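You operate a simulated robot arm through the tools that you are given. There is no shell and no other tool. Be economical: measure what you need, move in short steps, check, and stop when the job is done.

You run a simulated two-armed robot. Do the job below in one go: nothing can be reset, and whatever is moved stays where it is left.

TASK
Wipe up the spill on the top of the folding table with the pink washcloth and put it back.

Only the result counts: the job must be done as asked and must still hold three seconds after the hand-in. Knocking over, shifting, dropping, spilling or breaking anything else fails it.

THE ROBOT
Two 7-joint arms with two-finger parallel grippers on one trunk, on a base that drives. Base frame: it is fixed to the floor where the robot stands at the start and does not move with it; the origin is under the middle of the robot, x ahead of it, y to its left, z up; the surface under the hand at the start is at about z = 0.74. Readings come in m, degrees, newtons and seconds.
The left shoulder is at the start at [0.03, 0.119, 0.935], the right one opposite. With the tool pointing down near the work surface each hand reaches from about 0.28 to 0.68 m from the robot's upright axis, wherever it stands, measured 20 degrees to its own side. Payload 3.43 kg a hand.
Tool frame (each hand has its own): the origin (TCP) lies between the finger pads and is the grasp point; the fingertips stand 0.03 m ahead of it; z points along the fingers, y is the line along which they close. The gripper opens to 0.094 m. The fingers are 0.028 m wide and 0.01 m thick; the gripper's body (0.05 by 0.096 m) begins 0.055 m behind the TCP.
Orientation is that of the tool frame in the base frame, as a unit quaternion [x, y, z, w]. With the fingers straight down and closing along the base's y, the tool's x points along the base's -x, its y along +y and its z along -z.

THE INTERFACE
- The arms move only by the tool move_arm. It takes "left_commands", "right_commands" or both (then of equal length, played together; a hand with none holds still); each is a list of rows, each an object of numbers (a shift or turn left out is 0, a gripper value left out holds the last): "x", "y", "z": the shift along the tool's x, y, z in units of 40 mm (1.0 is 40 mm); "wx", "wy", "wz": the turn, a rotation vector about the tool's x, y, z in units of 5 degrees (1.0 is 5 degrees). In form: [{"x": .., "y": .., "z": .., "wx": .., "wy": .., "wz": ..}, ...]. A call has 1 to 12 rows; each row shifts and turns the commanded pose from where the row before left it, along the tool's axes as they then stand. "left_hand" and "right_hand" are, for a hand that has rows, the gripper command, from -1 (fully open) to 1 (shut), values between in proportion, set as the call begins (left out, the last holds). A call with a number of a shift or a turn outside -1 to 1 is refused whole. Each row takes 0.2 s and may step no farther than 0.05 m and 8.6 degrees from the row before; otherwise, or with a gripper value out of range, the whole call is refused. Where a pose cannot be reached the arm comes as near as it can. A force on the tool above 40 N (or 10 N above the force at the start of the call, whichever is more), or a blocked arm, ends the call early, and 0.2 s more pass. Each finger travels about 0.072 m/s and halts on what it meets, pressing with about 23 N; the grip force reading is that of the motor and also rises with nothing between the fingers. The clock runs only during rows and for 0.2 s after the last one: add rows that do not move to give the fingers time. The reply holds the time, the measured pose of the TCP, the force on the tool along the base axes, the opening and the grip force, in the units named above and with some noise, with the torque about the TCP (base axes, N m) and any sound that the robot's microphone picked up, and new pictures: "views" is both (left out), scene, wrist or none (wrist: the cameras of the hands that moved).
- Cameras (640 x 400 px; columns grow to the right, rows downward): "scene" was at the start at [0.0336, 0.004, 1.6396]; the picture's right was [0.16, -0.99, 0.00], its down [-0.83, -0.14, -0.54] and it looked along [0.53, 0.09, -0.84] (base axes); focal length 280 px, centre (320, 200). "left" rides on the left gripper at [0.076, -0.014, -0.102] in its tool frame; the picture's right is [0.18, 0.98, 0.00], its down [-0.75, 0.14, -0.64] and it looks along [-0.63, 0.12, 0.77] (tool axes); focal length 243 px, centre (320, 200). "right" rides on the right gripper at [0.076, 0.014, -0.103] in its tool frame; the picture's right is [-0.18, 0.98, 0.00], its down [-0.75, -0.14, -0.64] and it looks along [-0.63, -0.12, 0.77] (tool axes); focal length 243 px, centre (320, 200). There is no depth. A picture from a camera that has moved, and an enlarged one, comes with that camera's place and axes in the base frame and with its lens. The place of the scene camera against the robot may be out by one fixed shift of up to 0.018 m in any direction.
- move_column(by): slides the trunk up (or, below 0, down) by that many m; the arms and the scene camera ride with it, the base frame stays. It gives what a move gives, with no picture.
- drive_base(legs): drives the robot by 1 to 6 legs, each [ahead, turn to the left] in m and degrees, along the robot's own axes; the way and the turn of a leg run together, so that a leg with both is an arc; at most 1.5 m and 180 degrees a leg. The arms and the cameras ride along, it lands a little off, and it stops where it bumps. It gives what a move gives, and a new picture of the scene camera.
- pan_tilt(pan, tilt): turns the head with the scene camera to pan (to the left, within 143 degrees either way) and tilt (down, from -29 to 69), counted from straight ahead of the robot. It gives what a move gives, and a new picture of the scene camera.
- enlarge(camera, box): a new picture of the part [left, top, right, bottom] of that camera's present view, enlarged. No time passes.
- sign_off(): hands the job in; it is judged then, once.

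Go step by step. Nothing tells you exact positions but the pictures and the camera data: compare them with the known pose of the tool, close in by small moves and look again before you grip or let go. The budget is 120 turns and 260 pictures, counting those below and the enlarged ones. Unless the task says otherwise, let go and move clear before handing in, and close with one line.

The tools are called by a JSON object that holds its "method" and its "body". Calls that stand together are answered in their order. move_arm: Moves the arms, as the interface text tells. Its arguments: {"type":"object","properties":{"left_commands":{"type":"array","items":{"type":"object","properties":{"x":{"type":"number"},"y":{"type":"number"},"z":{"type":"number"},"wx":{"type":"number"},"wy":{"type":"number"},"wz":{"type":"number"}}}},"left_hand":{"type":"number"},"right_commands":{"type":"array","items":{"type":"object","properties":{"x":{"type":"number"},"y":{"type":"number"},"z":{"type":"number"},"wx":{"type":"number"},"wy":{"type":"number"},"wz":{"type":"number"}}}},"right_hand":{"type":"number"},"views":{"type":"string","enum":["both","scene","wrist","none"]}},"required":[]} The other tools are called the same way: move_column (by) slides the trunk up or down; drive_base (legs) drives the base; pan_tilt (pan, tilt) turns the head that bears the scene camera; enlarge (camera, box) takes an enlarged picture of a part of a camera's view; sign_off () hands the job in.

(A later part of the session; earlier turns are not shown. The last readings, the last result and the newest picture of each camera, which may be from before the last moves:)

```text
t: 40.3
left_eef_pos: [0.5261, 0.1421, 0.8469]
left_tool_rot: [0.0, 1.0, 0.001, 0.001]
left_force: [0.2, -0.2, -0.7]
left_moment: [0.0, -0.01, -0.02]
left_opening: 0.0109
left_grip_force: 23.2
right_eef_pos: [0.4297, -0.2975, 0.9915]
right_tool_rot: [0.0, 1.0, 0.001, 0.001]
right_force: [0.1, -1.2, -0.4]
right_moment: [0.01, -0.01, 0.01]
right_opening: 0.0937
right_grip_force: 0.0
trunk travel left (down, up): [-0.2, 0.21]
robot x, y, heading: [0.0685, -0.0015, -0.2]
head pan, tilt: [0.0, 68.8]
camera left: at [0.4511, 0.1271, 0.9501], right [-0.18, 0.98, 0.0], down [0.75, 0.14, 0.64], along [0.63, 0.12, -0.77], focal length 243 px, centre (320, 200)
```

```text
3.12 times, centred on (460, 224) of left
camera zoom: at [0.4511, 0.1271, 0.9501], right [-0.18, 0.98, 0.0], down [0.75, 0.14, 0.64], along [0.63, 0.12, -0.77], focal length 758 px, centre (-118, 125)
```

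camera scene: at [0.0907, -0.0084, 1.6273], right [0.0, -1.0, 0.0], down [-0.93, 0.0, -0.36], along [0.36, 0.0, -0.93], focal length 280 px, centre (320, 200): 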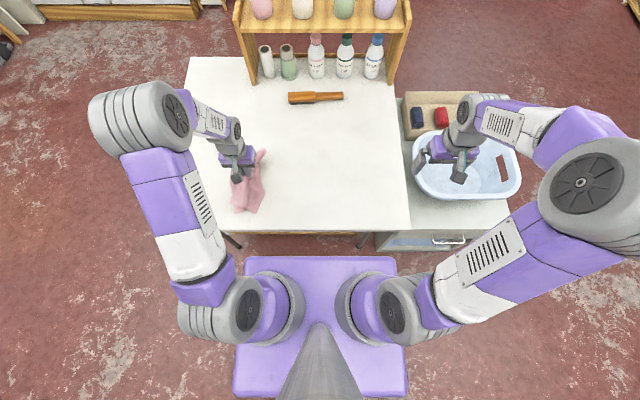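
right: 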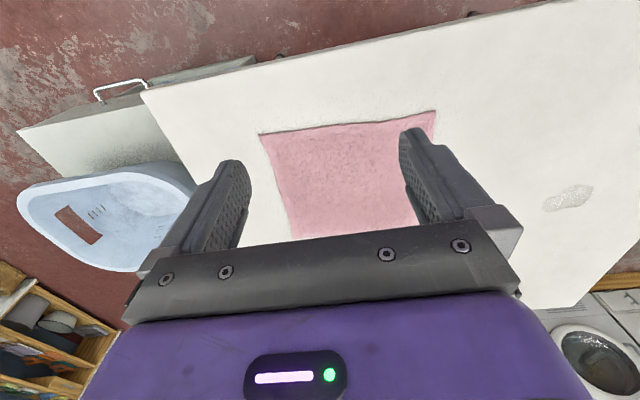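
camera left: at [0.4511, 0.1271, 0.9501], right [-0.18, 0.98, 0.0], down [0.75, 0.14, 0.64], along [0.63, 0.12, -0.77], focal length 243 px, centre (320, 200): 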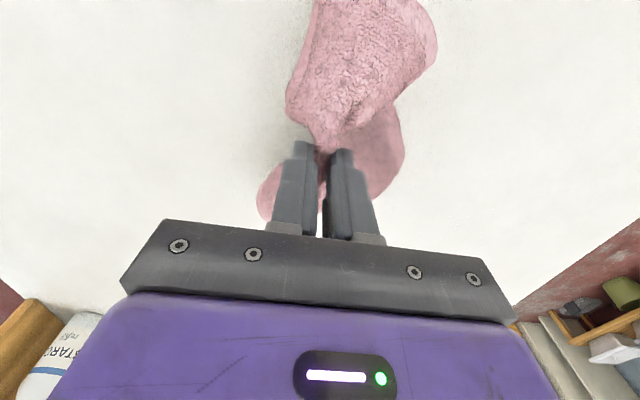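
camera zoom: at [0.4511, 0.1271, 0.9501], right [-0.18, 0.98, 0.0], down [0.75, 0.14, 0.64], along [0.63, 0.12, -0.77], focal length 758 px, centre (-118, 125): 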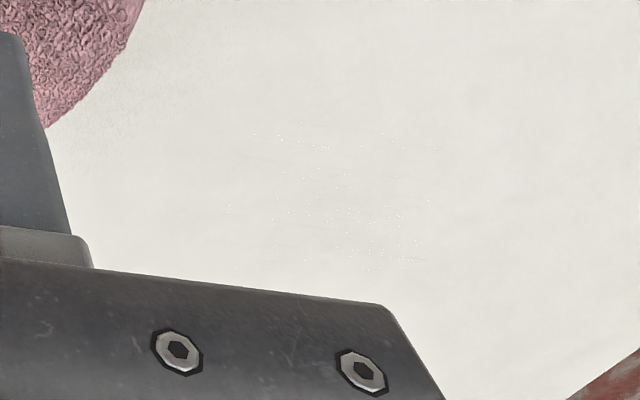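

Only faint specks remain. One last pass, then I'll put the cloth back.

{"method": "move_arm", "body": {"left_commands": [{"x": -0.7, "y": 0.67}, {"x": -0.7, "y": 0.67}, {"x": -0.7, "y": 0.67}, {"x": -0.7, "y": 0.67}, {"x": -0.7, "y": 0.67}, {"z": 0.9}, {"z": 0.6}, {"z": 0.15}, {"z": 0.05}], "views": "none"}}

{"method": "move_arm", "body": {"left_commands": [{"y": 0.8}, {"y": 0.8}, {"y": 0.8}, {"y": 0.7}, {"y": -0.8}, {"y": -0.8}, {"y": -0.8}, {"y": -0.7}, {"x": 0.4}], "views": "none"}}

{"method": "move_arm", "body": {"left_commands": [{"y": 0.85}, {"y": 0.85}, {"y": 0.85}, {"y": 0.6}, {"x": 0.4}, {"y": -0.85}, {"y": -0.85}, {"y": -0.85}, {"y": -0.6}, {"x": 0.4}], "views": "none"}}

{"method": "move_arm", "body": {"left_commands": [{"y": 0.85}, {"y": 0.85}, {"y": 0.85}, {"y": 0.6}, {"x": 0.4}, {"y": -0.85}, {"y": -0.85}, {"y": -0.85}, {"y": -0.6}, {"x": 0.3}], "views": "none"}}

{"method": "move_arm", "body": {"left_commands": [{"y": 0.85}, {"y": 0.85}, {"y": 0.85}, {"y": -0.85}, {"y": -0.85}, {"y": -0.85}, {"z": -0.8}, {"z": -0.8}, {"x": 0.5, "y": -0.8}, {"x": 0.5, "y": -0.8}, {"x": 0.5, "y": -0.8}, {"y": -0.9}], "views": "wrist"}}

{"method": "enlarge", "body": {"camera": "left", "box": [380, 160, 540, 288]}}

```text
t: 42.3
left_eef_pos: [0.6672, 0.2775, 0.7819]
left_tool_rot: [0.0, 1.0, 0.001, 0.006]
left_force: [-5.2, -1.3, 37.6]
left_moment: [-0.28, 0.33, -0.06]
left_opening: 0.0106
left_grip_force: 23.1
right_eef_pos: [0.4268, -0.2979, 0.9929]
right_tool_rot: [0.0, 1.0, 0.001, 0.002]
right_force: [-0.1, 0.1, 0.1]
right_moment: [0.01, -0.03, -0.03]
right_opening: 0.0942
right_grip_force: 0.0
trunk travel left (down, up): [-0.2, 0.21]
robot x, y, heading: [0.0672, -0.0051, 0.2]
head pan, tilt: [0.0, 68.8]
```

```text
t: 44.3
left_eef_pos: [0.6538, 0.2742, 0.7807]
left_tool_rot: [0.0, 1.0, -0.001, 0.006]
left_force: [9.1, -2.8, 30.5]
left_moment: [-0.27, -0.18, 0.06]
left_opening: 0.0108
left_grip_force: 23.1
right_eef_pos: [0.4259, -0.2982, 0.9925]
right_tool_rot: [0.0, 1.0, 0.001, 0.001]
right_force: [0.4, 0.4, -1.0]
right_moment: [-0.01, 0.01, -0.04]
right_opening: 0.0939
right_grip_force: 0.1
trunk travel left (down, up): [-0.2, 0.21]
robot x, y, heading: [0.0724, -0.0049, -0.3]
head pan, tilt: [0.0, 68.8]
```

```text
t: 46.5
left_eef_pos: [0.6254, 0.2743, 0.7809]
left_tool_rot: [0.0, 1.0, 0.0, 0.008]
left_force: [8.1, -1.9, 33.7]
left_moment: [-0.28, -0.19, 0.06]
left_opening: 0.0109
left_grip_force: 23.1
right_eef_pos: [0.4282, -0.2987, 0.9933]
right_tool_rot: [0.001, 1.0, 0.001, 0.001]
right_force: [0.2, -0.4, 0.2]
right_moment: [-0.01, -0.02, 0.01]
right_opening: 0.094
right_grip_force: 0.0
trunk travel left (down, up): [-0.2, 0.21]
robot x, y, heading: [0.0657, -0.0018, -0.2]
head pan, tilt: [0.0, 68.8]
```

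```text
t: 48.3
left_eef_pos: [0.6076, 0.3162, 0.781]
left_tool_rot: [-0.001, 1.0, 0.003, 0.007]
left_force: [-5.3, -2.9, 24.3]
left_moment: [-0.31, 0.23, -0.01]
left_opening: 0.0109
left_grip_force: 23.2
right_eef_pos: [0.4279, -0.298, 0.9927]
right_tool_rot: [0.001, 1.0, 0.001, 0.001]
right_force: [-0.3, -0.3, 0.0]
right_moment: [-0.01, 0.02, 0.0]
right_opening: 0.0939
right_grip_force: 0.1
trunk travel left (down, up): [-0.2, 0.21]
robot x, y, heading: [0.0719, 0.0008, -0.1]
head pan, tilt: [0.0, 68.8]
stopped in row 8 (left hand): the force on the tool passed its limit at 46 N (the readings are from after the stop); the commanded pose is now the measured one
```

```text
t: 50.9
left_eef_pos: [0.5461, 0.1846, 0.8411]
left_tool_rot: [-0.002, 1.0, 0.003, 0.005]
left_force: [0.0, 0.4, -0.2]
left_moment: [-0.02, 0.01, 0.01]
left_opening: 0.0103
left_grip_force: 23.0
right_eef_pos: [0.4285, -0.2973, 0.9925]
right_tool_rot: [0.001, 1.0, 0.0, 0.0]
right_force: [0.0, -0.1, -0.9]
right_moment: [0.01, -0.01, 0.02]
right_opening: 0.0942
right_grip_force: 0.1
trunk travel left (down, up): [-0.2, 0.21]
robot x, y, heading: [0.0699, 0.0036, -0.1]
head pan, tilt: [0.0, 68.8]
camera left: at [0.4705, 0.1705, 0.9435], right [-0.19, 0.98, 0.0], down [0.75, 0.14, 0.65], along [0.64, 0.13, -0.76], focal length 243 px, centre (320, 200)
```

left: 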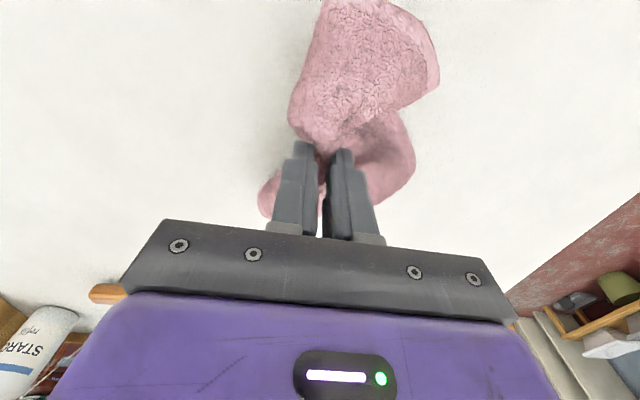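

```text
3.12 times, centred on (460, 224) of left
camera zoom: at [0.4705, 0.1705, 0.9435], right [-0.19, 0.98, 0.0], down [0.75, 0.14, 0.65], along [0.64, 0.13, -0.76], focal length 758 px, centre (-118, 125)
```

zoom: 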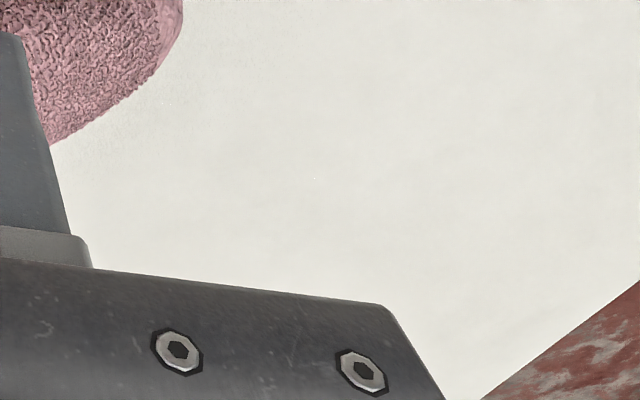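

The table top is clean. Now I'll lift so the cloth hangs free and carry it back over its original spot (0.54, −0.043).

{"method": "move_arm", "body": {"left_commands": [{"z": -0.9}, {"z": -0.9}, {"z": -0.9}, {"z": -0.9}, {"y": -0.9}, {"y": -0.9}, {"y": -0.9}, {"y": -0.9}, {"y": -0.9}, {"y": -0.9}, {"y": -0.3}, {}]}}

```text
t: 53.5
left_eef_pos: [0.5453, -0.0443, 0.9819]
left_tool_rot: [-0.002, 1.0, 0.003, 0.006]
left_force: [0.3, 0.2, -0.7]
left_moment: [0.02, 0.03, -0.04]
left_opening: 0.0104
left_grip_force: 22.8
right_eef_pos: [0.4282, -0.2977, 0.9926]
right_tool_rot: [0.0, 1.0, 0.0, -0.001]
right_force: [-0.2, -0.1, 1.3]
right_moment: [-0.04, 0.01, 0.03]
right_opening: 0.0939
right_grip_force: 0.0
trunk travel left (down, up): [-0.2, 0.21]
robot x, y, heading: [0.0693, -0.0008, 0.1]
head pan, tilt: [0.0, 68.8]
camera scene: at [0.0905, -0.0073, 1.6273], right [0.0, -1.0, 0.0], down [-0.93, 0.0, -0.36], along [0.36, 0.0, -0.93], focal length 280 px, centre (320, 200)
camera left: at [0.4693, -0.0603, 1.0847], right [-0.19, 0.98, 0.0], down [0.75, 0.14, 0.65], along [0.64, 0.12, -0.76], focal length 243 px, centre (320, 200)
```

scene: 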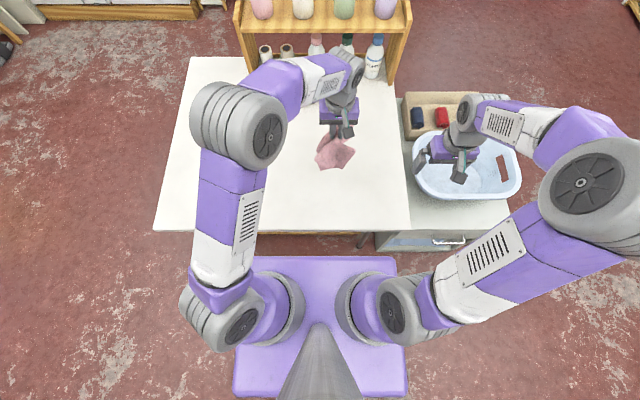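
left: 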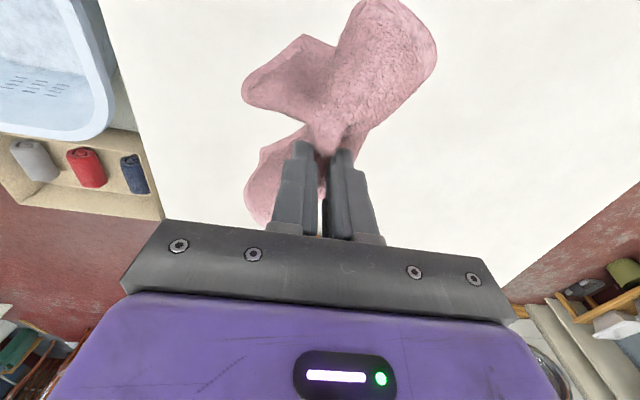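

The cloth hangs freely over its old spot. Lowering it.

{"method": "move_arm", "body": {"left_commands": [{"z": 0.7}, {"z": 0.7}, {"z": 0.7}, {"z": 0.6}, {"z": 0.6}, {"z": 0.6}, {"z": 0.5}, {"z": 0.2}, {}]}}

```text
t: 55.5
left_eef_pos: [0.5498, -0.0416, 0.7989]
left_tool_rot: [-0.001, 1.0, 0.003, 0.005]
left_force: [-0.1, -0.3, 1.8]
left_moment: [-0.03, 0.0, 0.02]
left_opening: 0.0105
left_grip_force: 23.0
right_eef_pos: [0.4278, -0.297, 0.9934]
right_tool_rot: [0.0, 1.0, 0.0, 0.0]
right_force: [0.5, 0.4, -0.3]
right_moment: [0.01, -0.03, 0.03]
right_opening: 0.0939
right_grip_force: 0.1
trunk travel left (down, up): [-0.2, 0.21]
robot x, y, heading: [0.0712, -0.0043, -0.1]
head pan, tilt: [0.0, 68.8]
camera scene: at [0.0903, -0.0073, 1.6273], right [0.0, -1.0, 0.0], down [-0.93, 0.0, -0.36], along [0.36, 0.0, -0.93], focal length 280 px, centre (320, 200)
camera left: at [0.4726, -0.0568, 0.9023], right [-0.19, 0.98, 0.0], down [0.75, 0.14, 0.65], along [0.64, 0.12, -0.76], focal length 243 px, centre (320, 200)
```

scene: 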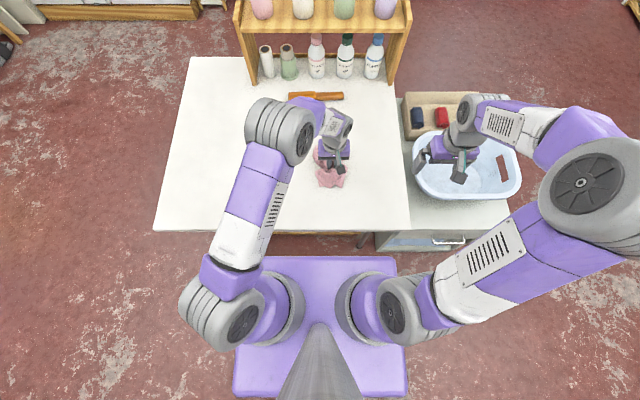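
left: 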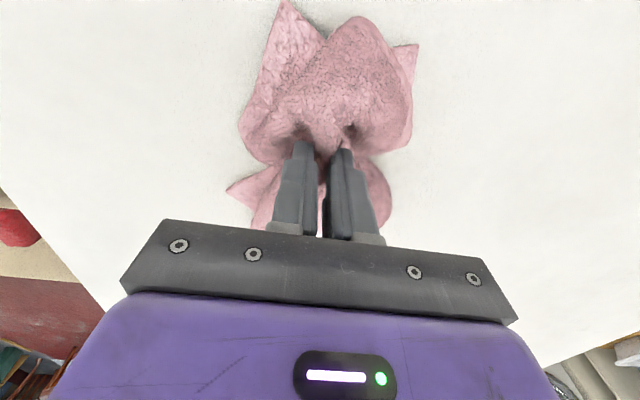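

It sits bunched near the right place. I'll lower the last bit and release gently, then see how it lies.

{"method": "move_arm", "body": {"left_commands": [{"z": 0.2}, {"z": 0.1}], "views": "none"}}

{"method": "move_arm", "body": {"left_commands": [{}, {}, {}, {}, {"z": -0.3}, {"z": -0.5}, {"z": -0.8}, {"z": -0.8}, {"x": 0.8}, {"x": 0.8}, {"x": 0.8, "z": -0.3}, {"y": 0.8}], "left_hand": -0.2}}

```text
t: 56.1
left_eef_pos: [0.5501, -0.0409, 0.7896]
left_tool_rot: [-0.001, 1.0, 0.003, 0.006]
left_force: [-1.3, 0.2, 16.1]
left_moment: [0.03, 0.12, 0.02]
left_opening: 0.0102
left_grip_force: 23.3
right_eef_pos: [0.4283, -0.2976, 0.9944]
right_tool_rot: [0.0, 1.0, 0.0, 0.001]
right_force: [0.3, 0.4, 0.5]
right_moment: [-0.01, -0.02, -0.01]
right_opening: 0.0941
right_grip_force: 0.2
trunk travel left (down, up): [-0.2, 0.21]
robot x, y, heading: [0.0672, -0.0015, 0.0]
head pan, tilt: [0.0, 68.8]
```

```text
t: 58.7
left_eef_pos: [0.4505, -0.0109, 0.895]
left_tool_rot: [-0.002, 1.0, 0.002, 0.004]
left_force: [1.0, 0.8, -0.5]
left_moment: [-0.03, 0.01, 0.0]
left_opening: 0.0566
left_grip_force: 0.2
right_eef_pos: [0.43, -0.297, 0.9936]
right_tool_rot: [0.001, 1.0, 0.0, 0.001]
right_force: [-0.7, -0.8, -0.3]
right_moment: [0.0, 0.01, -0.02]
right_opening: 0.0939
right_grip_force: 0.1
trunk travel left (down, up): [-0.2, 0.21]
robot x, y, heading: [0.0721, -0.0021, -0.2]
head pan, tilt: [0.0, 68.8]
camera scene: at [0.0912, -0.0059, 1.6273], right [0.0, -1.0, 0.0], down [-0.93, 0.0, -0.36], along [0.36, 0.0, -0.93], focal length 280 px, centre (320, 200)
camera left: at [0.3747, -0.026, 0.9986], right [-0.19, 0.98, 0.0], down [0.75, 0.14, 0.65], along [0.64, 0.12, -0.76], focal length 243 px, centre (320, 200)
```

scene: 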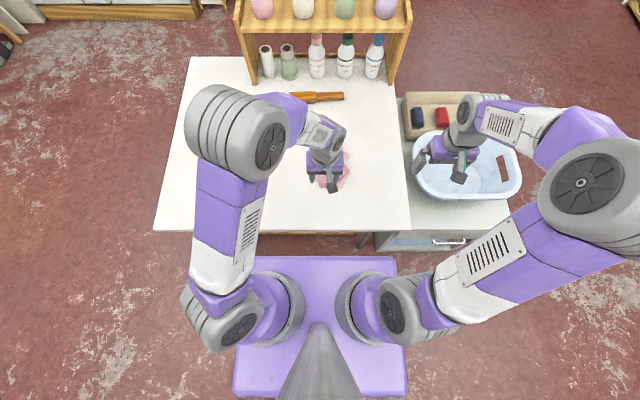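
left: 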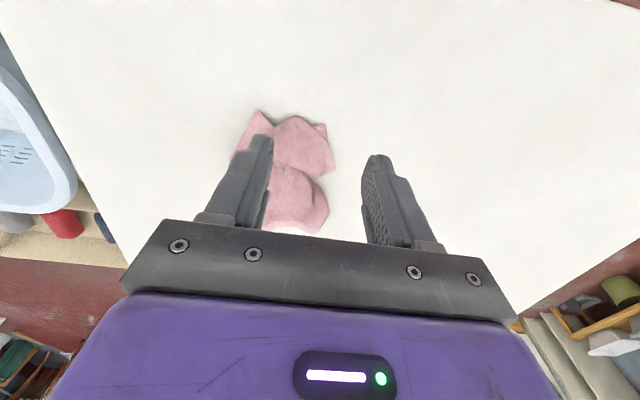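

Released. I'll move the hand clear to see the cloth.

{"method": "move_arm", "body": {"left_commands": [{"z": -0.4, "y": 0.9}, {"y": 0.9}, {"y": 0.9}, {"y": 0.9}, {"y": 0.9}, {"y": 0.9}], "views": "scene"}}

{"method": "enlarge", "body": {"camera": "scene", "box": [190, 90, 410, 228]}}

```text
t: 60.1
left_eef_pos: [0.4507, 0.2064, 0.9118]
left_tool_rot: [-0.002, 1.0, 0.002, 0.006]
left_force: [0.4, -0.1, 0.0]
left_moment: [-0.03, -0.02, -0.04]
left_opening: 0.0564
left_grip_force: 0.0
right_eef_pos: [0.4287, -0.2969, 0.9932]
right_tool_rot: [0.0, 1.0, 0.0, 0.0]
right_force: [0.4, 0.9, -0.3]
right_moment: [0.0, -0.01, -0.02]
right_opening: 0.0938
right_grip_force: 0.0
trunk travel left (down, up): [-0.2, 0.21]
robot x, y, heading: [0.0705, -0.0001, 0.0]
head pan, tilt: [0.0, 68.8]
camera scene: at [0.0903, -0.0064, 1.6273], right [0.0, -1.0, 0.0], down [-0.93, 0.0, -0.36], along [0.36, 0.0, -0.93], focal length 280 px, centre (320, 200)
```

scene: 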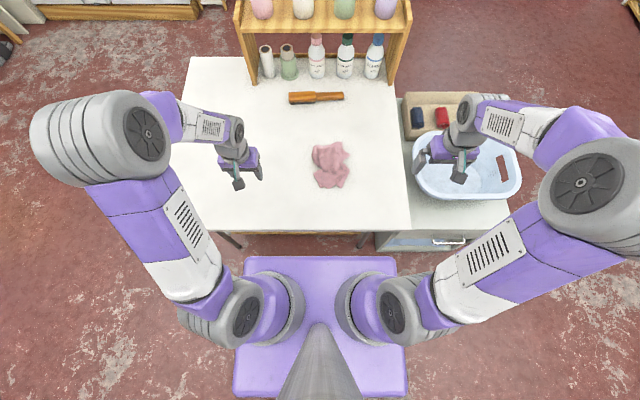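

```text
2.90 times, centred on (300, 159) of scene
camera zoom: at [0.0903, -0.0064, 1.6273], right [0.0, -1.0, 0.0], down [-0.93, 0.0, -0.36], along [0.36, 0.0, -0.93], focal length 812 px, centre (378, 319)
```

zoom: 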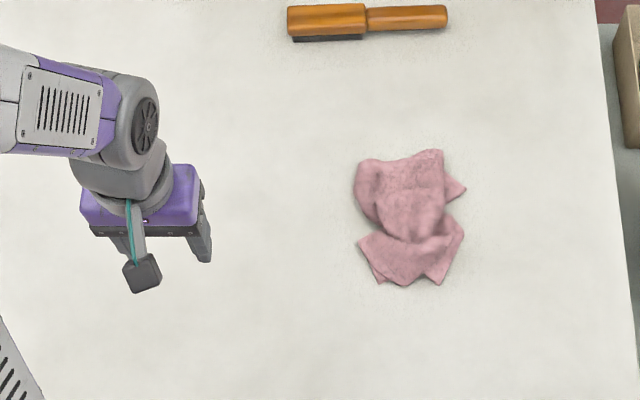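

The table is clean and the cloth is back on its spot, though crumpled. Let me see it closely to judge whether I can spread it out a bit.

{"method": "enlarge", "body": {"camera": "scene", "box": [290, 125, 370, 200]}}

{"method": "enlarge", "body": {"camera": "right", "box": [320, 0, 640, 200]}}

```text
5.33 times, centred on (330, 162) of scene
camera zoom: at [0.0903, -0.0064, 1.6273], right [0.0, -1.0, 0.0], down [-0.93, 0.0, -0.36], along [0.36, 0.0, -0.93], focal length 1494 px, centre (267, 400)
```

zoom: 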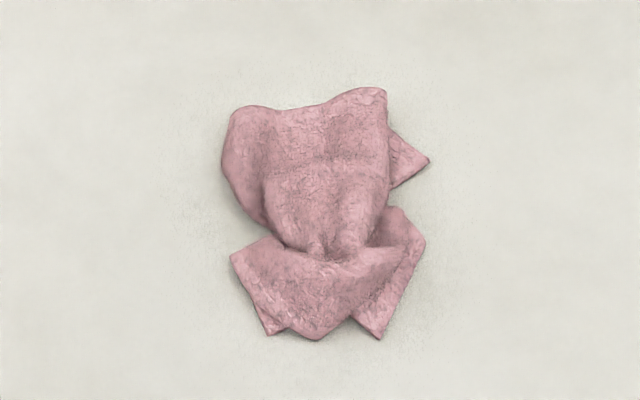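

```text
2.00 times, centred on (480, 100) of right
camera zoom: at [0.3533, -0.2824, 1.0958], right [0.18, 0.98, 0.0], down [0.75, -0.14, 0.64], along [0.63, -0.12, -0.77], focal length 485 px, centre (0, 400)
```

zoom: 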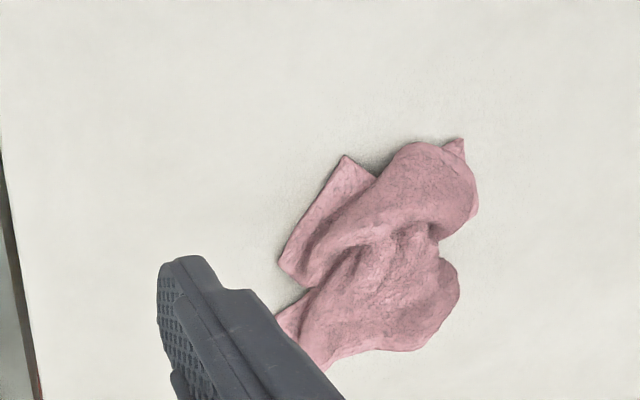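

The cloth is gathered like an umbrella with corner tips near (0.60, −0.115) and (0.49, −0.005). I'll bring the right and left hands over these two opposite tips to draw them gently back to their original corners.

{"method": "move_arm", "body": {"right_commands": [{"x": -0.705, "y": 0.787}, {"x": -0.705, "y": 0.787}, {"x": -0.705, "y": 0.787}, {"x": -0.705, "y": 0.787}, {"x": -0.705, "y": 0.787}, {"x": -0.705, "y": 0.787}, {"z": 0.9}, {"z": 0.9}, {"z": 0.9}, {"z": 0.9}, {"z": 0.5}], "left_commands": [{"x": -0.183, "y": -0.8}, {"x": -0.183, "y": -0.8}, {"x": -0.183, "y": -0.8}, {"x": -0.183, "y": -0.8}, {"x": -0.183, "y": -0.8}, {"x": -0.183, "y": -0.8}, {"y": -0.3}, {"y": -0.1}, {"z": 0.7}, {"z": 0.7}, {"z": 0.7}], "right_hand": -0.2, "left_hand": -0.2}}

```text
t: 62.5
left_eef_pos: [0.4957, -0.003, 0.827]
left_tool_rot: [-0.002, 1.0, 0.002, 0.006]
left_force: [0.5, -0.9, -0.5]
left_moment: [0.02, 0.03, -0.01]
left_opening: 0.0567
left_grip_force: 0.1
right_eef_pos: [0.6001, -0.1101, 0.8291]
right_tool_rot: [0.0, 1.0, 0.0, 0.0]
right_force: [-0.2, -0.2, -0.3]
right_moment: [0.01, 0.03, -0.01]
right_opening: 0.0566
right_grip_force: 0.0
trunk travel left (down, up): [-0.2, 0.21]
robot x, y, heading: [0.07, 0.0012, -0.1]
head pan, tilt: [0.0, 68.8]
camera scene: at [0.0911, -0.0075, 1.6273], right [0.0, -1.0, 0.0], down [-0.93, 0.0, -0.36], along [0.36, 0.0, -0.93], focal length 280 px, centre (320, 200)
camera right: at [0.5239, -0.0956, 0.9318], right [0.18, 0.98, 0.0], down [0.75, -0.14, 0.64], along [0.63, -0.12, -0.77], focal length 243 px, centre (320, 200)
camera left: at [0.4202, -0.0184, 0.9294], right [-0.19, 0.98, 0.0], down [0.75, 0.14, 0.65], along [0.64, 0.12, -0.76], focal length 243 px, centre (320, 200)
```

scene: 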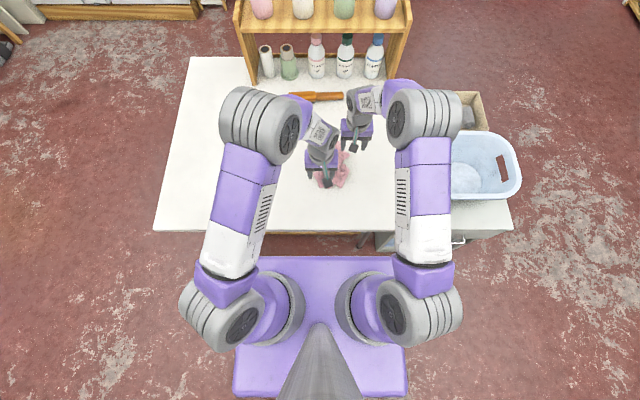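
right: 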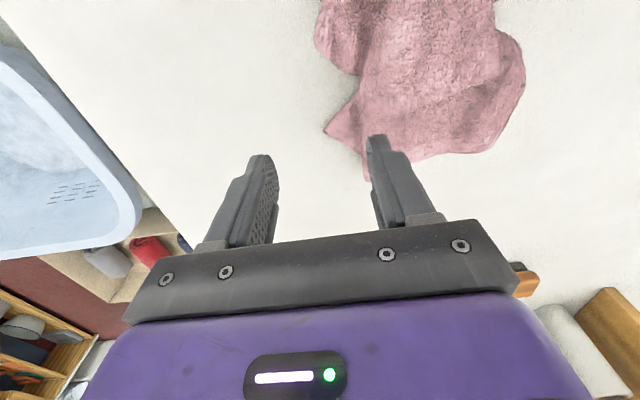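
left: 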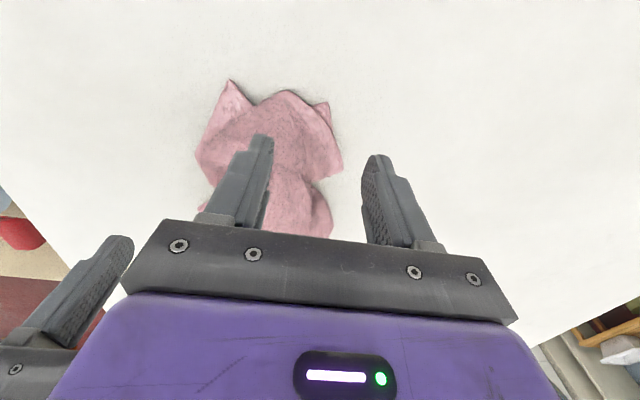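

The tips are at (0.606, −0.107) for the right hand and along (0.48, 0)–(0.53, 0.02) for the left. I'll adjust slightly and come down.

{"method": "move_arm", "body": {"right_commands": [{"y": 0.5}, {"z": 0.6}, {"z": 0.4}, {"z": 0.2}, {"z": 0.1}], "left_commands": [{"x": -0.5, "y": 0.3}, {"z": 0.6}, {"z": 0.4}, {"z": 0.15}, {"z": 0.1}]}}

```text
t: 63.7
left_eef_pos: [0.5151, 0.0096, 0.7802]
left_tool_rot: [-0.002, 1.0, 0.002, 0.009]
left_force: [-1.0, 0.0, 21.5]
left_moment: [-0.8, -0.13, -0.03]
left_opening: 0.0564
left_grip_force: 0.1
right_eef_pos: [0.6, -0.0891, 0.7793]
right_tool_rot: [0.001, 1.0, 0.0, 0.002]
right_force: [1.6, -1.0, 6.3]
right_moment: [0.19, -0.02, -0.02]
right_opening: 0.0561
right_grip_force: 0.1
trunk travel left (down, up): [-0.2, 0.21]
robot x, y, heading: [0.0684, -0.0013, -0.2]
head pan, tilt: [0.0, 68.8]
camera scene: at [0.0878, -0.007, 1.6277], right [0.0, -1.0, 0.0], down [-0.93, 0.0, -0.36], along [0.36, 0.0, -0.93], focal length 280 px, centre (320, 200)
camera right: at [0.5228, -0.0739, 0.8813], right [0.19, 0.98, 0.0], down [0.75, -0.14, 0.65], along [0.63, -0.12, -0.76], focal length 243 px, centre (320, 200)
camera left: at [0.4394, -0.0059, 0.882], right [-0.19, 0.98, 0.0], down [0.74, 0.14, 0.66], along [0.64, 0.12, -0.75], focal length 243 px, centre (320, 200)
```

scene: 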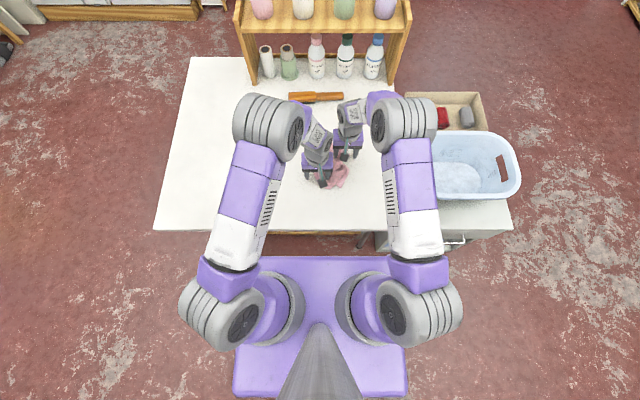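
right: 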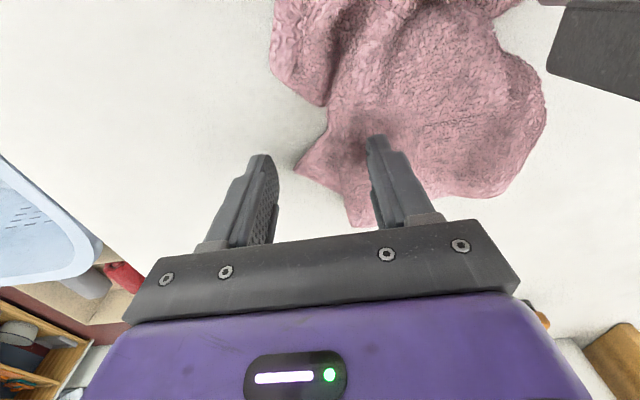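
left: 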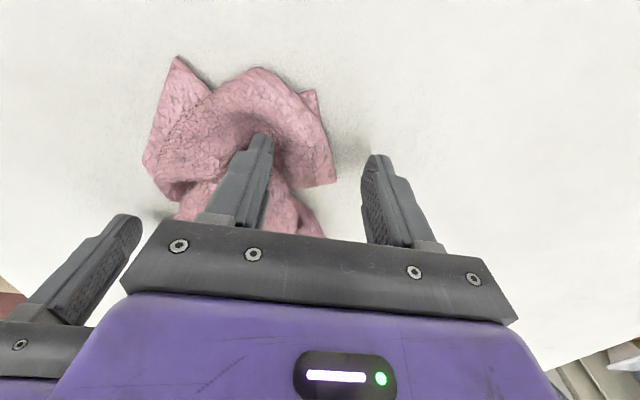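

Both hands straddle their flaps. Closing.

{"method": "move_arm", "body": {"right_commands": [{}, {}, {}, {}, {}], "left_commands": [{}, {}, {}, {}, {}], "right_hand": 1, "left_hand": 1, "views": "wrist"}}

```text
t: 64.9
left_eef_pos: [0.5148, 0.0108, 0.7768]
left_tool_rot: [-0.002, 1.0, 0.004, 0.006]
left_force: [-0.5, -1.9, 8.0]
left_moment: [-0.12, 0.05, -0.02]
left_opening: 0.0054
left_grip_force: 22.7
right_eef_pos: [0.5989, -0.0861, 0.7782]
right_tool_rot: [0.0, 1.0, 0.0, 0.001]
right_force: [-1.5, 3.5, 12.4]
right_moment: [0.14, 0.02, 0.0]
right_opening: 0.0049
right_grip_force: 23.0
trunk travel left (down, up): [-0.2, 0.21]
robot x, y, heading: [0.0706, 0.0037, 0.1]
head pan, tilt: [0.0, 68.8]
camera right: at [0.5226, -0.0735, 0.8807], right [0.18, 0.98, 0.0], down [0.75, -0.14, 0.64], along [0.63, -0.12, -0.77], focal length 243 px, centre (320, 200)
camera left: at [0.4383, -0.0048, 0.8802], right [-0.19, 0.98, 0.0], down [0.75, 0.14, 0.65], along [0.64, 0.13, -0.76], focal length 243 px, centre (320, 200)
```

right: 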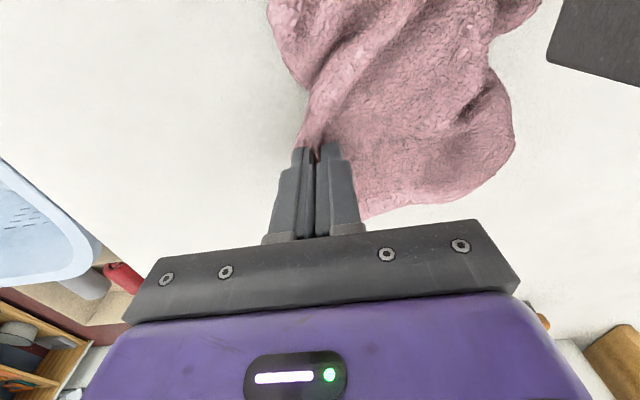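
left: 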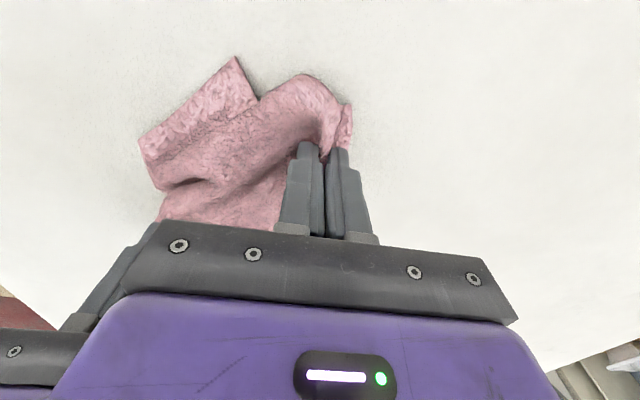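

Both tips are held. Pulling them apart gently towards their original corners.

{"method": "move_arm", "body": {"right_commands": [{"z": -0.4}, {"x": -0.19, "y": -0.32}, {"x": -0.19, "y": -0.32}, {"x": -0.19, "y": -0.32}, {"x": -0.19, "y": -0.32}], "left_commands": [{"z": -0.4}, {"x": 0.31, "y": 0.29}, {"x": 0.31, "y": 0.29}, {"x": 0.31, "y": 0.29}, {"x": 0.31, "y": 0.29}]}}

```text
t: 66.1
left_eef_pos: [0.4637, 0.0598, 0.7919]
left_tool_rot: [-0.002, 1.0, 0.006, 0.003]
left_force: [0.0, -0.1, 1.0]
left_moment: [0.01, -0.01, 0.01]
left_opening: 0.0001
left_grip_force: 23.2
right_eef_pos: [0.6309, -0.1438, 0.794]
right_tool_rot: [0.002, 1.0, -0.002, 0.004]
right_force: [-0.2, 0.4, 0.1]
right_moment: [-0.02, -0.02, -0.01]
right_opening: 0.005
right_grip_force: 22.8
trunk travel left (down, up): [-0.2, 0.21]
robot x, y, heading: [0.0659, 0.0001, 0.2]
head pan, tilt: [0.0, 68.8]
camera scene: at [0.0905, -0.0078, 1.6273], right [0.0, -1.0, 0.0], down [-0.93, 0.0, -0.36], along [0.36, 0.0, -0.93], focal length 280 px, centre (320, 200)
camera right: at [0.5547, -0.1288, 0.8962], right [0.19, 0.98, 0.0], down [0.75, -0.14, 0.65], along [0.64, -0.12, -0.76], focal length 243 px, centre (320, 200)
camera left: at [0.3887, 0.0431, 0.8937], right [-0.19, 0.98, 0.01], down [0.75, 0.14, 0.65], along [0.63, 0.13, -0.76], focal length 243 px, centre (320, 200)
```

scene: 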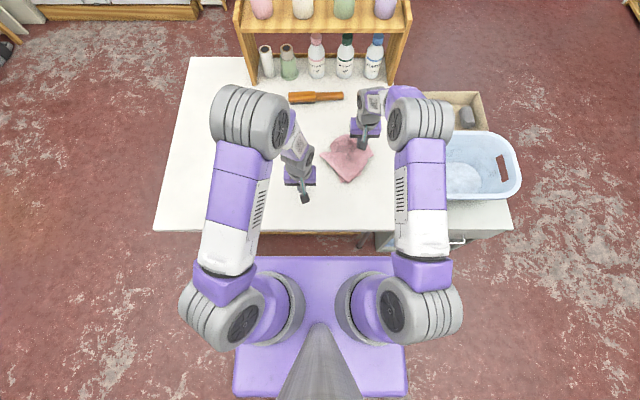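
right: 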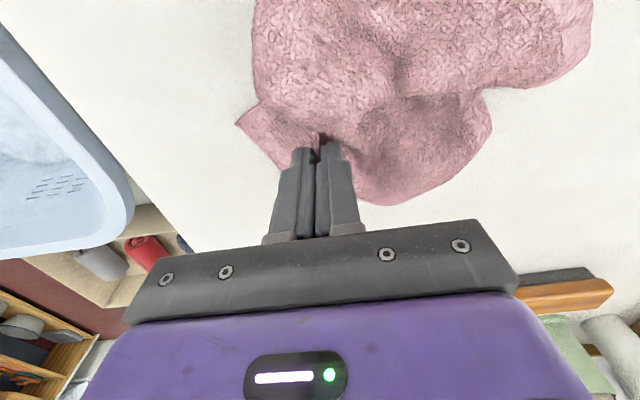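
left: 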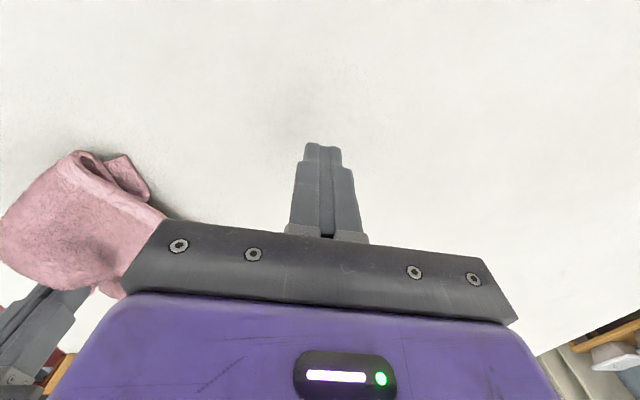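

The left pinch slipped but the cloth opened up some; the right still holds. Let me look.

{"method": "enlarge", "body": {"camera": "scene", "box": [270, 115, 400, 200]}}

```text
4.71 times, centred on (335, 158) of scene
camera zoom: at [0.0905, -0.0078, 1.6273], right [0.0, -1.0, 0.0], down [-0.93, 0.0, -0.36], along [0.36, 0.0, -0.93], focal length 1318 px, centre (249, 400)
```

zoom: 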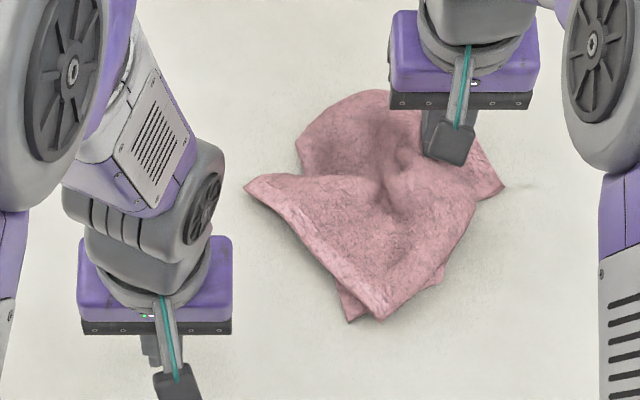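

The cloth has opened into a diamond; its left flap's tip is at about (0.60, −0.01). With the right hand still anchoring, I'll turn the left hand about 60° so that it pinches that flap across, then draw it left.

{"method": "move_arm", "body": {"left_commands": [{"z": -0.9, "wz": 1}, {"z": -0.5, "wz": 1}, {"wz": 1}, {"wz": 1}, {"wz": 1}, {"wz": 1}, {"wz": 1}, {"wz": 1}, {"wz": 1}, {"wz": 1}, {"wz": 1}, {"wz": 1}], "left_hand": -0.2, "views": "wrist"}}

```text
t: 68.7
left_eef_pos: [0.4656, 0.0554, 0.8499]
left_tool_rot: [0.498, 0.867, 0.005, 0.003]
left_force: [-0.2, 0.0, -0.6]
left_moment: [-0.01, 0.0, 0.01]
left_opening: 0.0565
left_grip_force: 0.1
right_eef_pos: [0.6288, -0.1403, 0.7928]
right_tool_rot: [0.0, 1.0, 0.0, 0.0]
right_force: [-0.1, 0.2, -0.4]
right_moment: [0.03, 0.01, -0.01]
right_opening: 0.0046
right_grip_force: 23.1
trunk travel left (down, up): [-0.2, 0.21]
robot x, y, heading: [0.0688, 0.0012, -0.1]
head pan, tilt: [0.0, 68.8]
camera left: at [0.4147, 0.113, 0.9528], right [0.76, 0.65, 0.01], down [0.49, -0.58, 0.64], along [0.43, -0.48, -0.76], focal length 243 px, centre (320, 200)
```

left: 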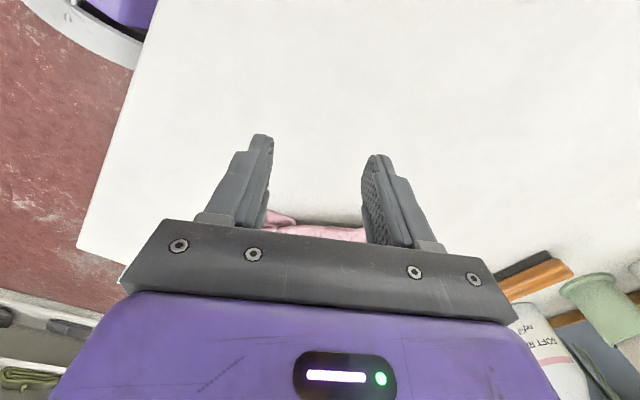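

Turned as wanted. Moving over the left flap.

{"method": "move_arm", "body": {"left_commands": [{"x": -0.73, "y": 0.28}, {"x": -0.73, "y": 0.28}, {"x": -0.73, "y": 0.28}, {"x": -0.73, "y": 0.28}, {"x": -0.73, "y": 0.28}, {"z": 0.5}]}}

{"method": "enlarge", "body": {"camera": "scene", "box": [270, 105, 400, 200]}}

```text
t: 70.1
left_eef_pos: [0.5899, -0.043, 0.8304]
left_tool_rot: [0.499, 0.867, 0.005, 0.003]
left_force: [0.0, -0.2, -0.9]
left_moment: [-0.05, 0.02, -0.02]
left_opening: 0.0564
left_grip_force: 0.1
right_eef_pos: [0.6278, -0.1391, 0.7928]
right_tool_rot: [0.0, 1.0, 0.0, 0.001]
right_force: [0.4, -0.1, 0.4]
right_moment: [0.04, -0.01, 0.01]
right_opening: 0.0048
right_grip_force: 23.0
trunk travel left (down, up): [-0.2, 0.21]
robot x, y, heading: [0.0698, 0.0017, -0.2]
head pan, tilt: [0.0, 68.8]
camera scene: at [0.0905, -0.007, 1.6273], right [0.0, -1.0, 0.0], down [-0.93, 0.0, -0.36], along [0.36, 0.0, -0.93], focal length 280 px, centre (320, 200)
camera left: at [0.5382, 0.0137, 0.9334], right [0.76, 0.65, 0.01], down [0.49, -0.58, 0.64], along [0.43, -0.48, -0.76], focal length 243 px, centre (320, 200)
```

scene: 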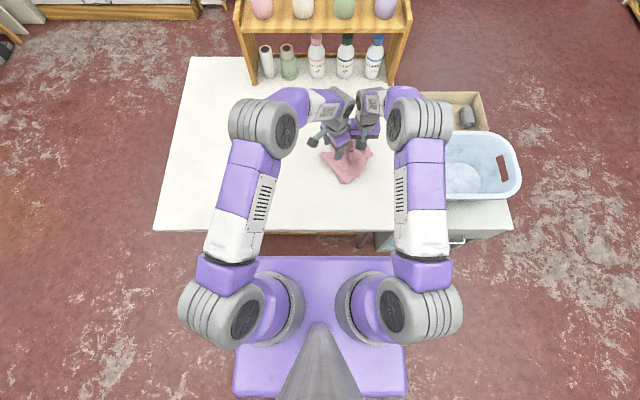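
left: 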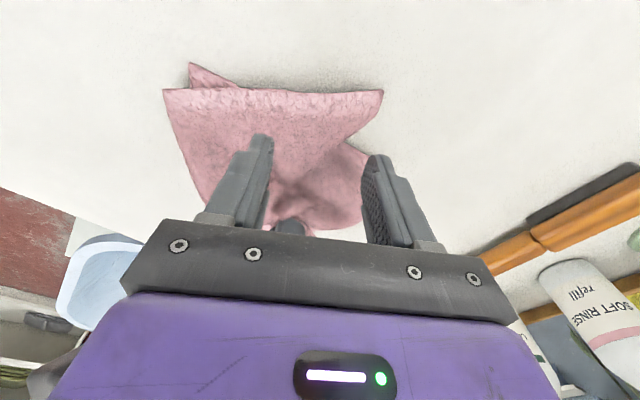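

```text
4.21 times, centred on (335, 152) of scene
camera zoom: at [0.0905, -0.007, 1.6273], right [0.0, -1.0, 0.0], down [-0.93, 0.0, -0.36], along [0.36, 0.0, -0.93], focal length 1180 px, centre (257, 400)
```

zoom: 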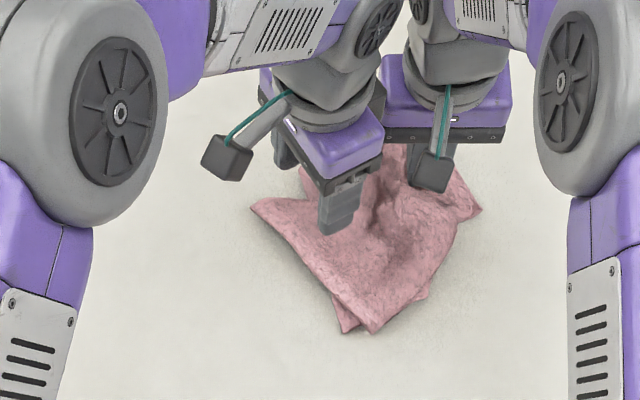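

The hem runs right along my closing line, 2 cm beyond the fingers. I'll shift toward the hem and descend.

{"method": "move_arm", "body": {"left_commands": [{"x": 0.22, "y": -0.53}, {"z": 0.6}, {"z": 0.4}, {"z": 0.25}, {"z": 0.1}], "views": "none"}}

{"method": "move_arm", "body": {"left_commands": [{}, {}, {}, {}, {}], "left_hand": 1, "views": "wrist"}}

```text
t: 71.3
left_eef_pos: [0.5652, -0.0459, 0.7757]
left_tool_rot: [0.499, 0.867, 0.005, 0.004]
left_force: [0.4, -0.3, 3.7]
left_moment: [-0.01, 0.02, 0.01]
left_opening: 0.0561
left_grip_force: 0.0
right_eef_pos: [0.6283, -0.14, 0.7925]
right_tool_rot: [0.0, 1.0, 0.0, 0.0]
right_force: [-0.4, 0.0, -0.3]
right_moment: [0.01, 0.01, -0.02]
right_opening: 0.0046
right_grip_force: 22.8
trunk travel left (down, up): [-0.2, 0.21]
robot x, y, heading: [0.0686, -0.0003, -0.1]
head pan, tilt: [0.0, 68.8]
```

```text
t: 72.5
left_eef_pos: [0.5651, -0.0457, 0.7758]
left_tool_rot: [0.499, 0.867, 0.006, 0.004]
left_force: [1.3, 0.8, 5.0]
left_moment: [0.0, -0.06, 0.03]
left_opening: 0.0094
left_grip_force: 22.8
right_eef_pos: [0.6278, -0.1403, 0.7936]
right_tool_rot: [-0.001, 1.0, 0.0, 0.0]
right_force: [-1.2, 0.1, -0.2]
right_moment: [-0.01, 0.02, 0.0]
right_opening: 0.0048
right_grip_force: 23.2
trunk travel left (down, up): [-0.2, 0.21]
robot x, y, heading: [0.0715, 0.0032, -0.2]
head pan, tilt: [0.0, 68.8]
camera left: at [0.515, 0.0124, 0.8797], right [0.76, 0.65, 0.01], down [0.49, -0.58, 0.64], along [0.43, -0.48, -0.76], focal length 243 px, centre (320, 200)
```

left: 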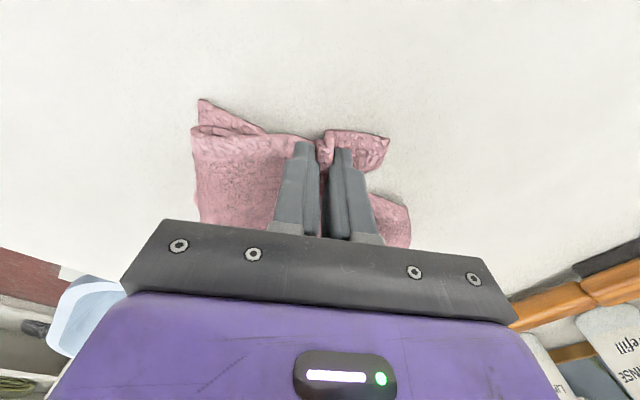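

A firm grip this time (9 mm of cloth). Drawing it out front-left.

{"method": "move_arm", "body": {"left_commands": [{"z": -0.3}, {"x": 0.53, "y": -0.06}, {"x": 0.53, "y": -0.06}, {"x": 0.53, "y": -0.06}, {"x": 0.53, "y": -0.06}, {"x": 0.53, "y": -0.06}], "views": "wrist"}}

{"method": "enlarge", "body": {"camera": "scene", "box": [270, 105, 400, 200]}}

```text
t: 73.9
left_eef_pos: [0.5043, 0.0384, 0.7881]
left_tool_rot: [0.499, 0.867, 0.004, 0.007]
left_force: [7.0, -10.2, 0.3]
left_moment: [-0.31, -0.16, 0.02]
left_opening: 0.0091
left_grip_force: 23.6
right_eef_pos: [0.6286, -0.1351, 0.7921]
right_tool_rot: [0.0, 1.0, 0.001, -0.002]
right_force: [-7.1, 10.8, 0.2]
right_moment: [0.27, 0.25, -0.12]
right_opening: 0.005
right_grip_force: 23.4
trunk travel left (down, up): [-0.2, 0.21]
robot x, y, heading: [0.0704, 0.0009, -0.2]
head pan, tilt: [0.0, 68.8]
camera left: at [0.4514, 0.0972, 0.8915], right [0.76, 0.65, 0.01], down [0.49, -0.58, 0.65], along [0.43, -0.49, -0.76], focal length 243 px, centre (320, 200)
```

left: 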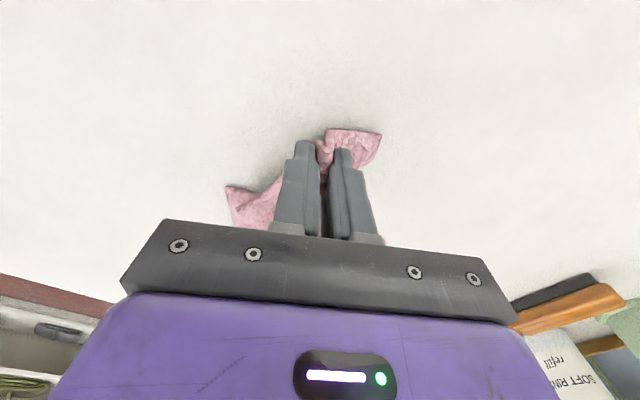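

```text
4.21 times, centred on (335, 152) of scene
camera zoom: at [0.0902, -0.007, 1.6273], right [0.0, -1.0, 0.0], down [-0.93, 0.0, -0.36], along [0.36, 0.0, -0.93], focal length 1180 px, centre (257, 400)
```

zoom: 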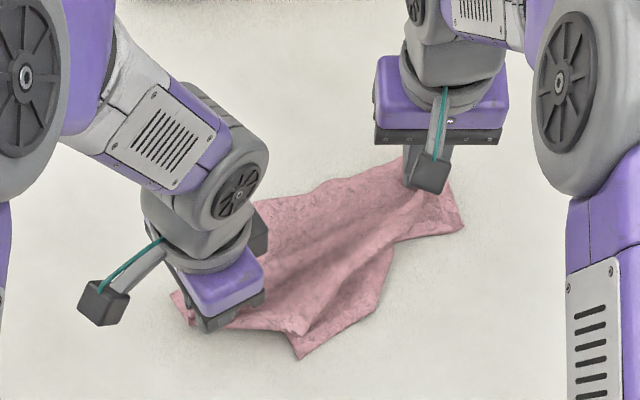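

The cloth is now taut on its diagonal. I'll shift both hands 2.5 cm toward me to centre it, lower and release.

{"method": "move_arm", "body": {"left_commands": [{"x": 0.14, "y": -0.27}, {"x": 0.14, "y": -0.27}, {"z": 0.2}], "right_commands": [{"x": 0.3}, {"x": 0.3}, {"z": 0.3}], "views": "none"}}

{"method": "move_arm", "body": {"left_commands": [{}, {}, {}, {}, {"z": -0.3}, {"z": -0.8}, {"z": -0.8}, {"x": 0.8, "z": -0.2}, {"x": 0.9}, {"x": 0.9}, {"x": 0.9}], "right_commands": [{}, {}, {}, {}, {"z": -0.3}, {"z": -0.8}, {"z": -0.8}, {"y": -0.8, "z": -0.5}, {"y": -0.9, "z": -0.3}, {"y": -0.9, "z": -0.3}, {"y": -0.9}], "left_hand": -0.2, "right_hand": -0.2, "views": "scene"}}

{"method": "enlarge", "body": {"camera": "scene", "box": [250, 95, 400, 215]}}

```text
t: 74.7
left_eef_pos: [0.478, 0.039, 0.7806]
left_tool_rot: [0.498, 0.867, 0.006, 0.005]
left_force: [9.5, -13.1, -0.2]
left_moment: [-0.4, -0.22, 0.01]
left_opening: 0.0089
left_grip_force: 22.6
right_eef_pos: [0.6041, -0.1383, 0.7816]
right_tool_rot: [0.0, 1.0, 0.002, 0.0]
right_force: [-10.9, 13.5, 2.7]
right_moment: [0.46, 0.34, -0.14]
right_opening: 0.0049
right_grip_force: 23.0
trunk travel left (down, up): [-0.2, 0.21]
robot x, y, heading: [0.0689, -0.0003, 0.2]
head pan, tilt: [0.0, 68.8]
```

```text
t: 77.1
left_eef_pos: [0.4041, 0.1605, 0.8642]
left_tool_rot: [0.499, 0.866, 0.007, 0.004]
left_force: [-0.4, 0.7, 0.5]
left_moment: [0.0, -0.01, 0.04]
left_opening: 0.0565
left_grip_force: 0.1
right_eef_pos: [0.6055, -0.2791, 0.8987]
right_tool_rot: [0.0, 1.0, 0.0, -0.001]
right_force: [-0.5, -0.6, -0.4]
right_moment: [0.0, 0.0, 0.02]
right_opening: 0.0564
right_grip_force: 0.1
trunk travel left (down, up): [-0.2, 0.21]
robot x, y, heading: [0.0714, -0.0001, -0.0]
head pan, tilt: [0.0, 68.8]
camera scene: at [0.09, -0.0075, 1.6273], right [0.0, -1.0, 0.0], down [-0.93, 0.0, -0.36], along [0.36, 0.0, -0.93], focal length 280 px, centre (320, 200)
```

scene: 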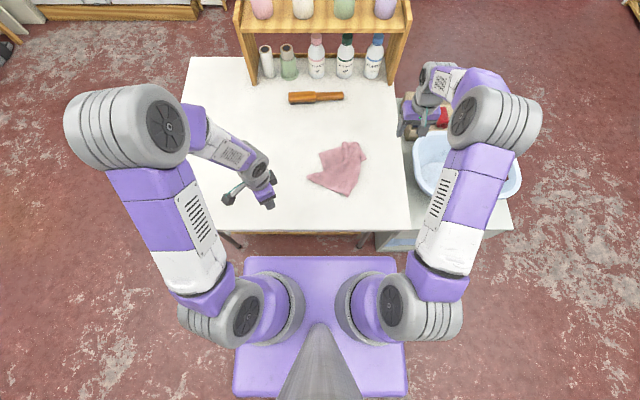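

```text
3.33 times, centred on (325, 155) of scene
camera zoom: at [0.09, -0.0075, 1.6273], right [0.0, -1.0, 0.0], down [-0.93, 0.0, -0.36], along [0.36, 0.0, -0.93], focal length 934 px, centre (303, 350)
```

zoom: 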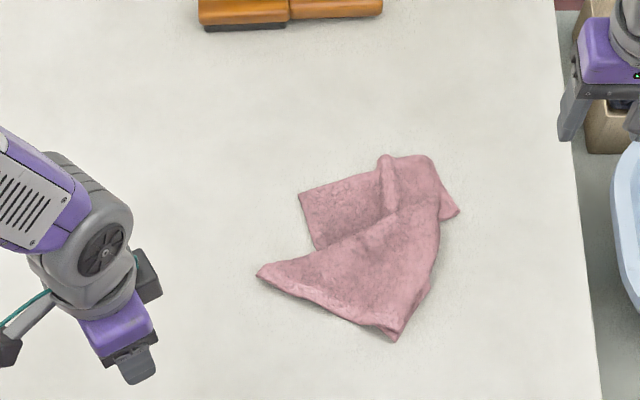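

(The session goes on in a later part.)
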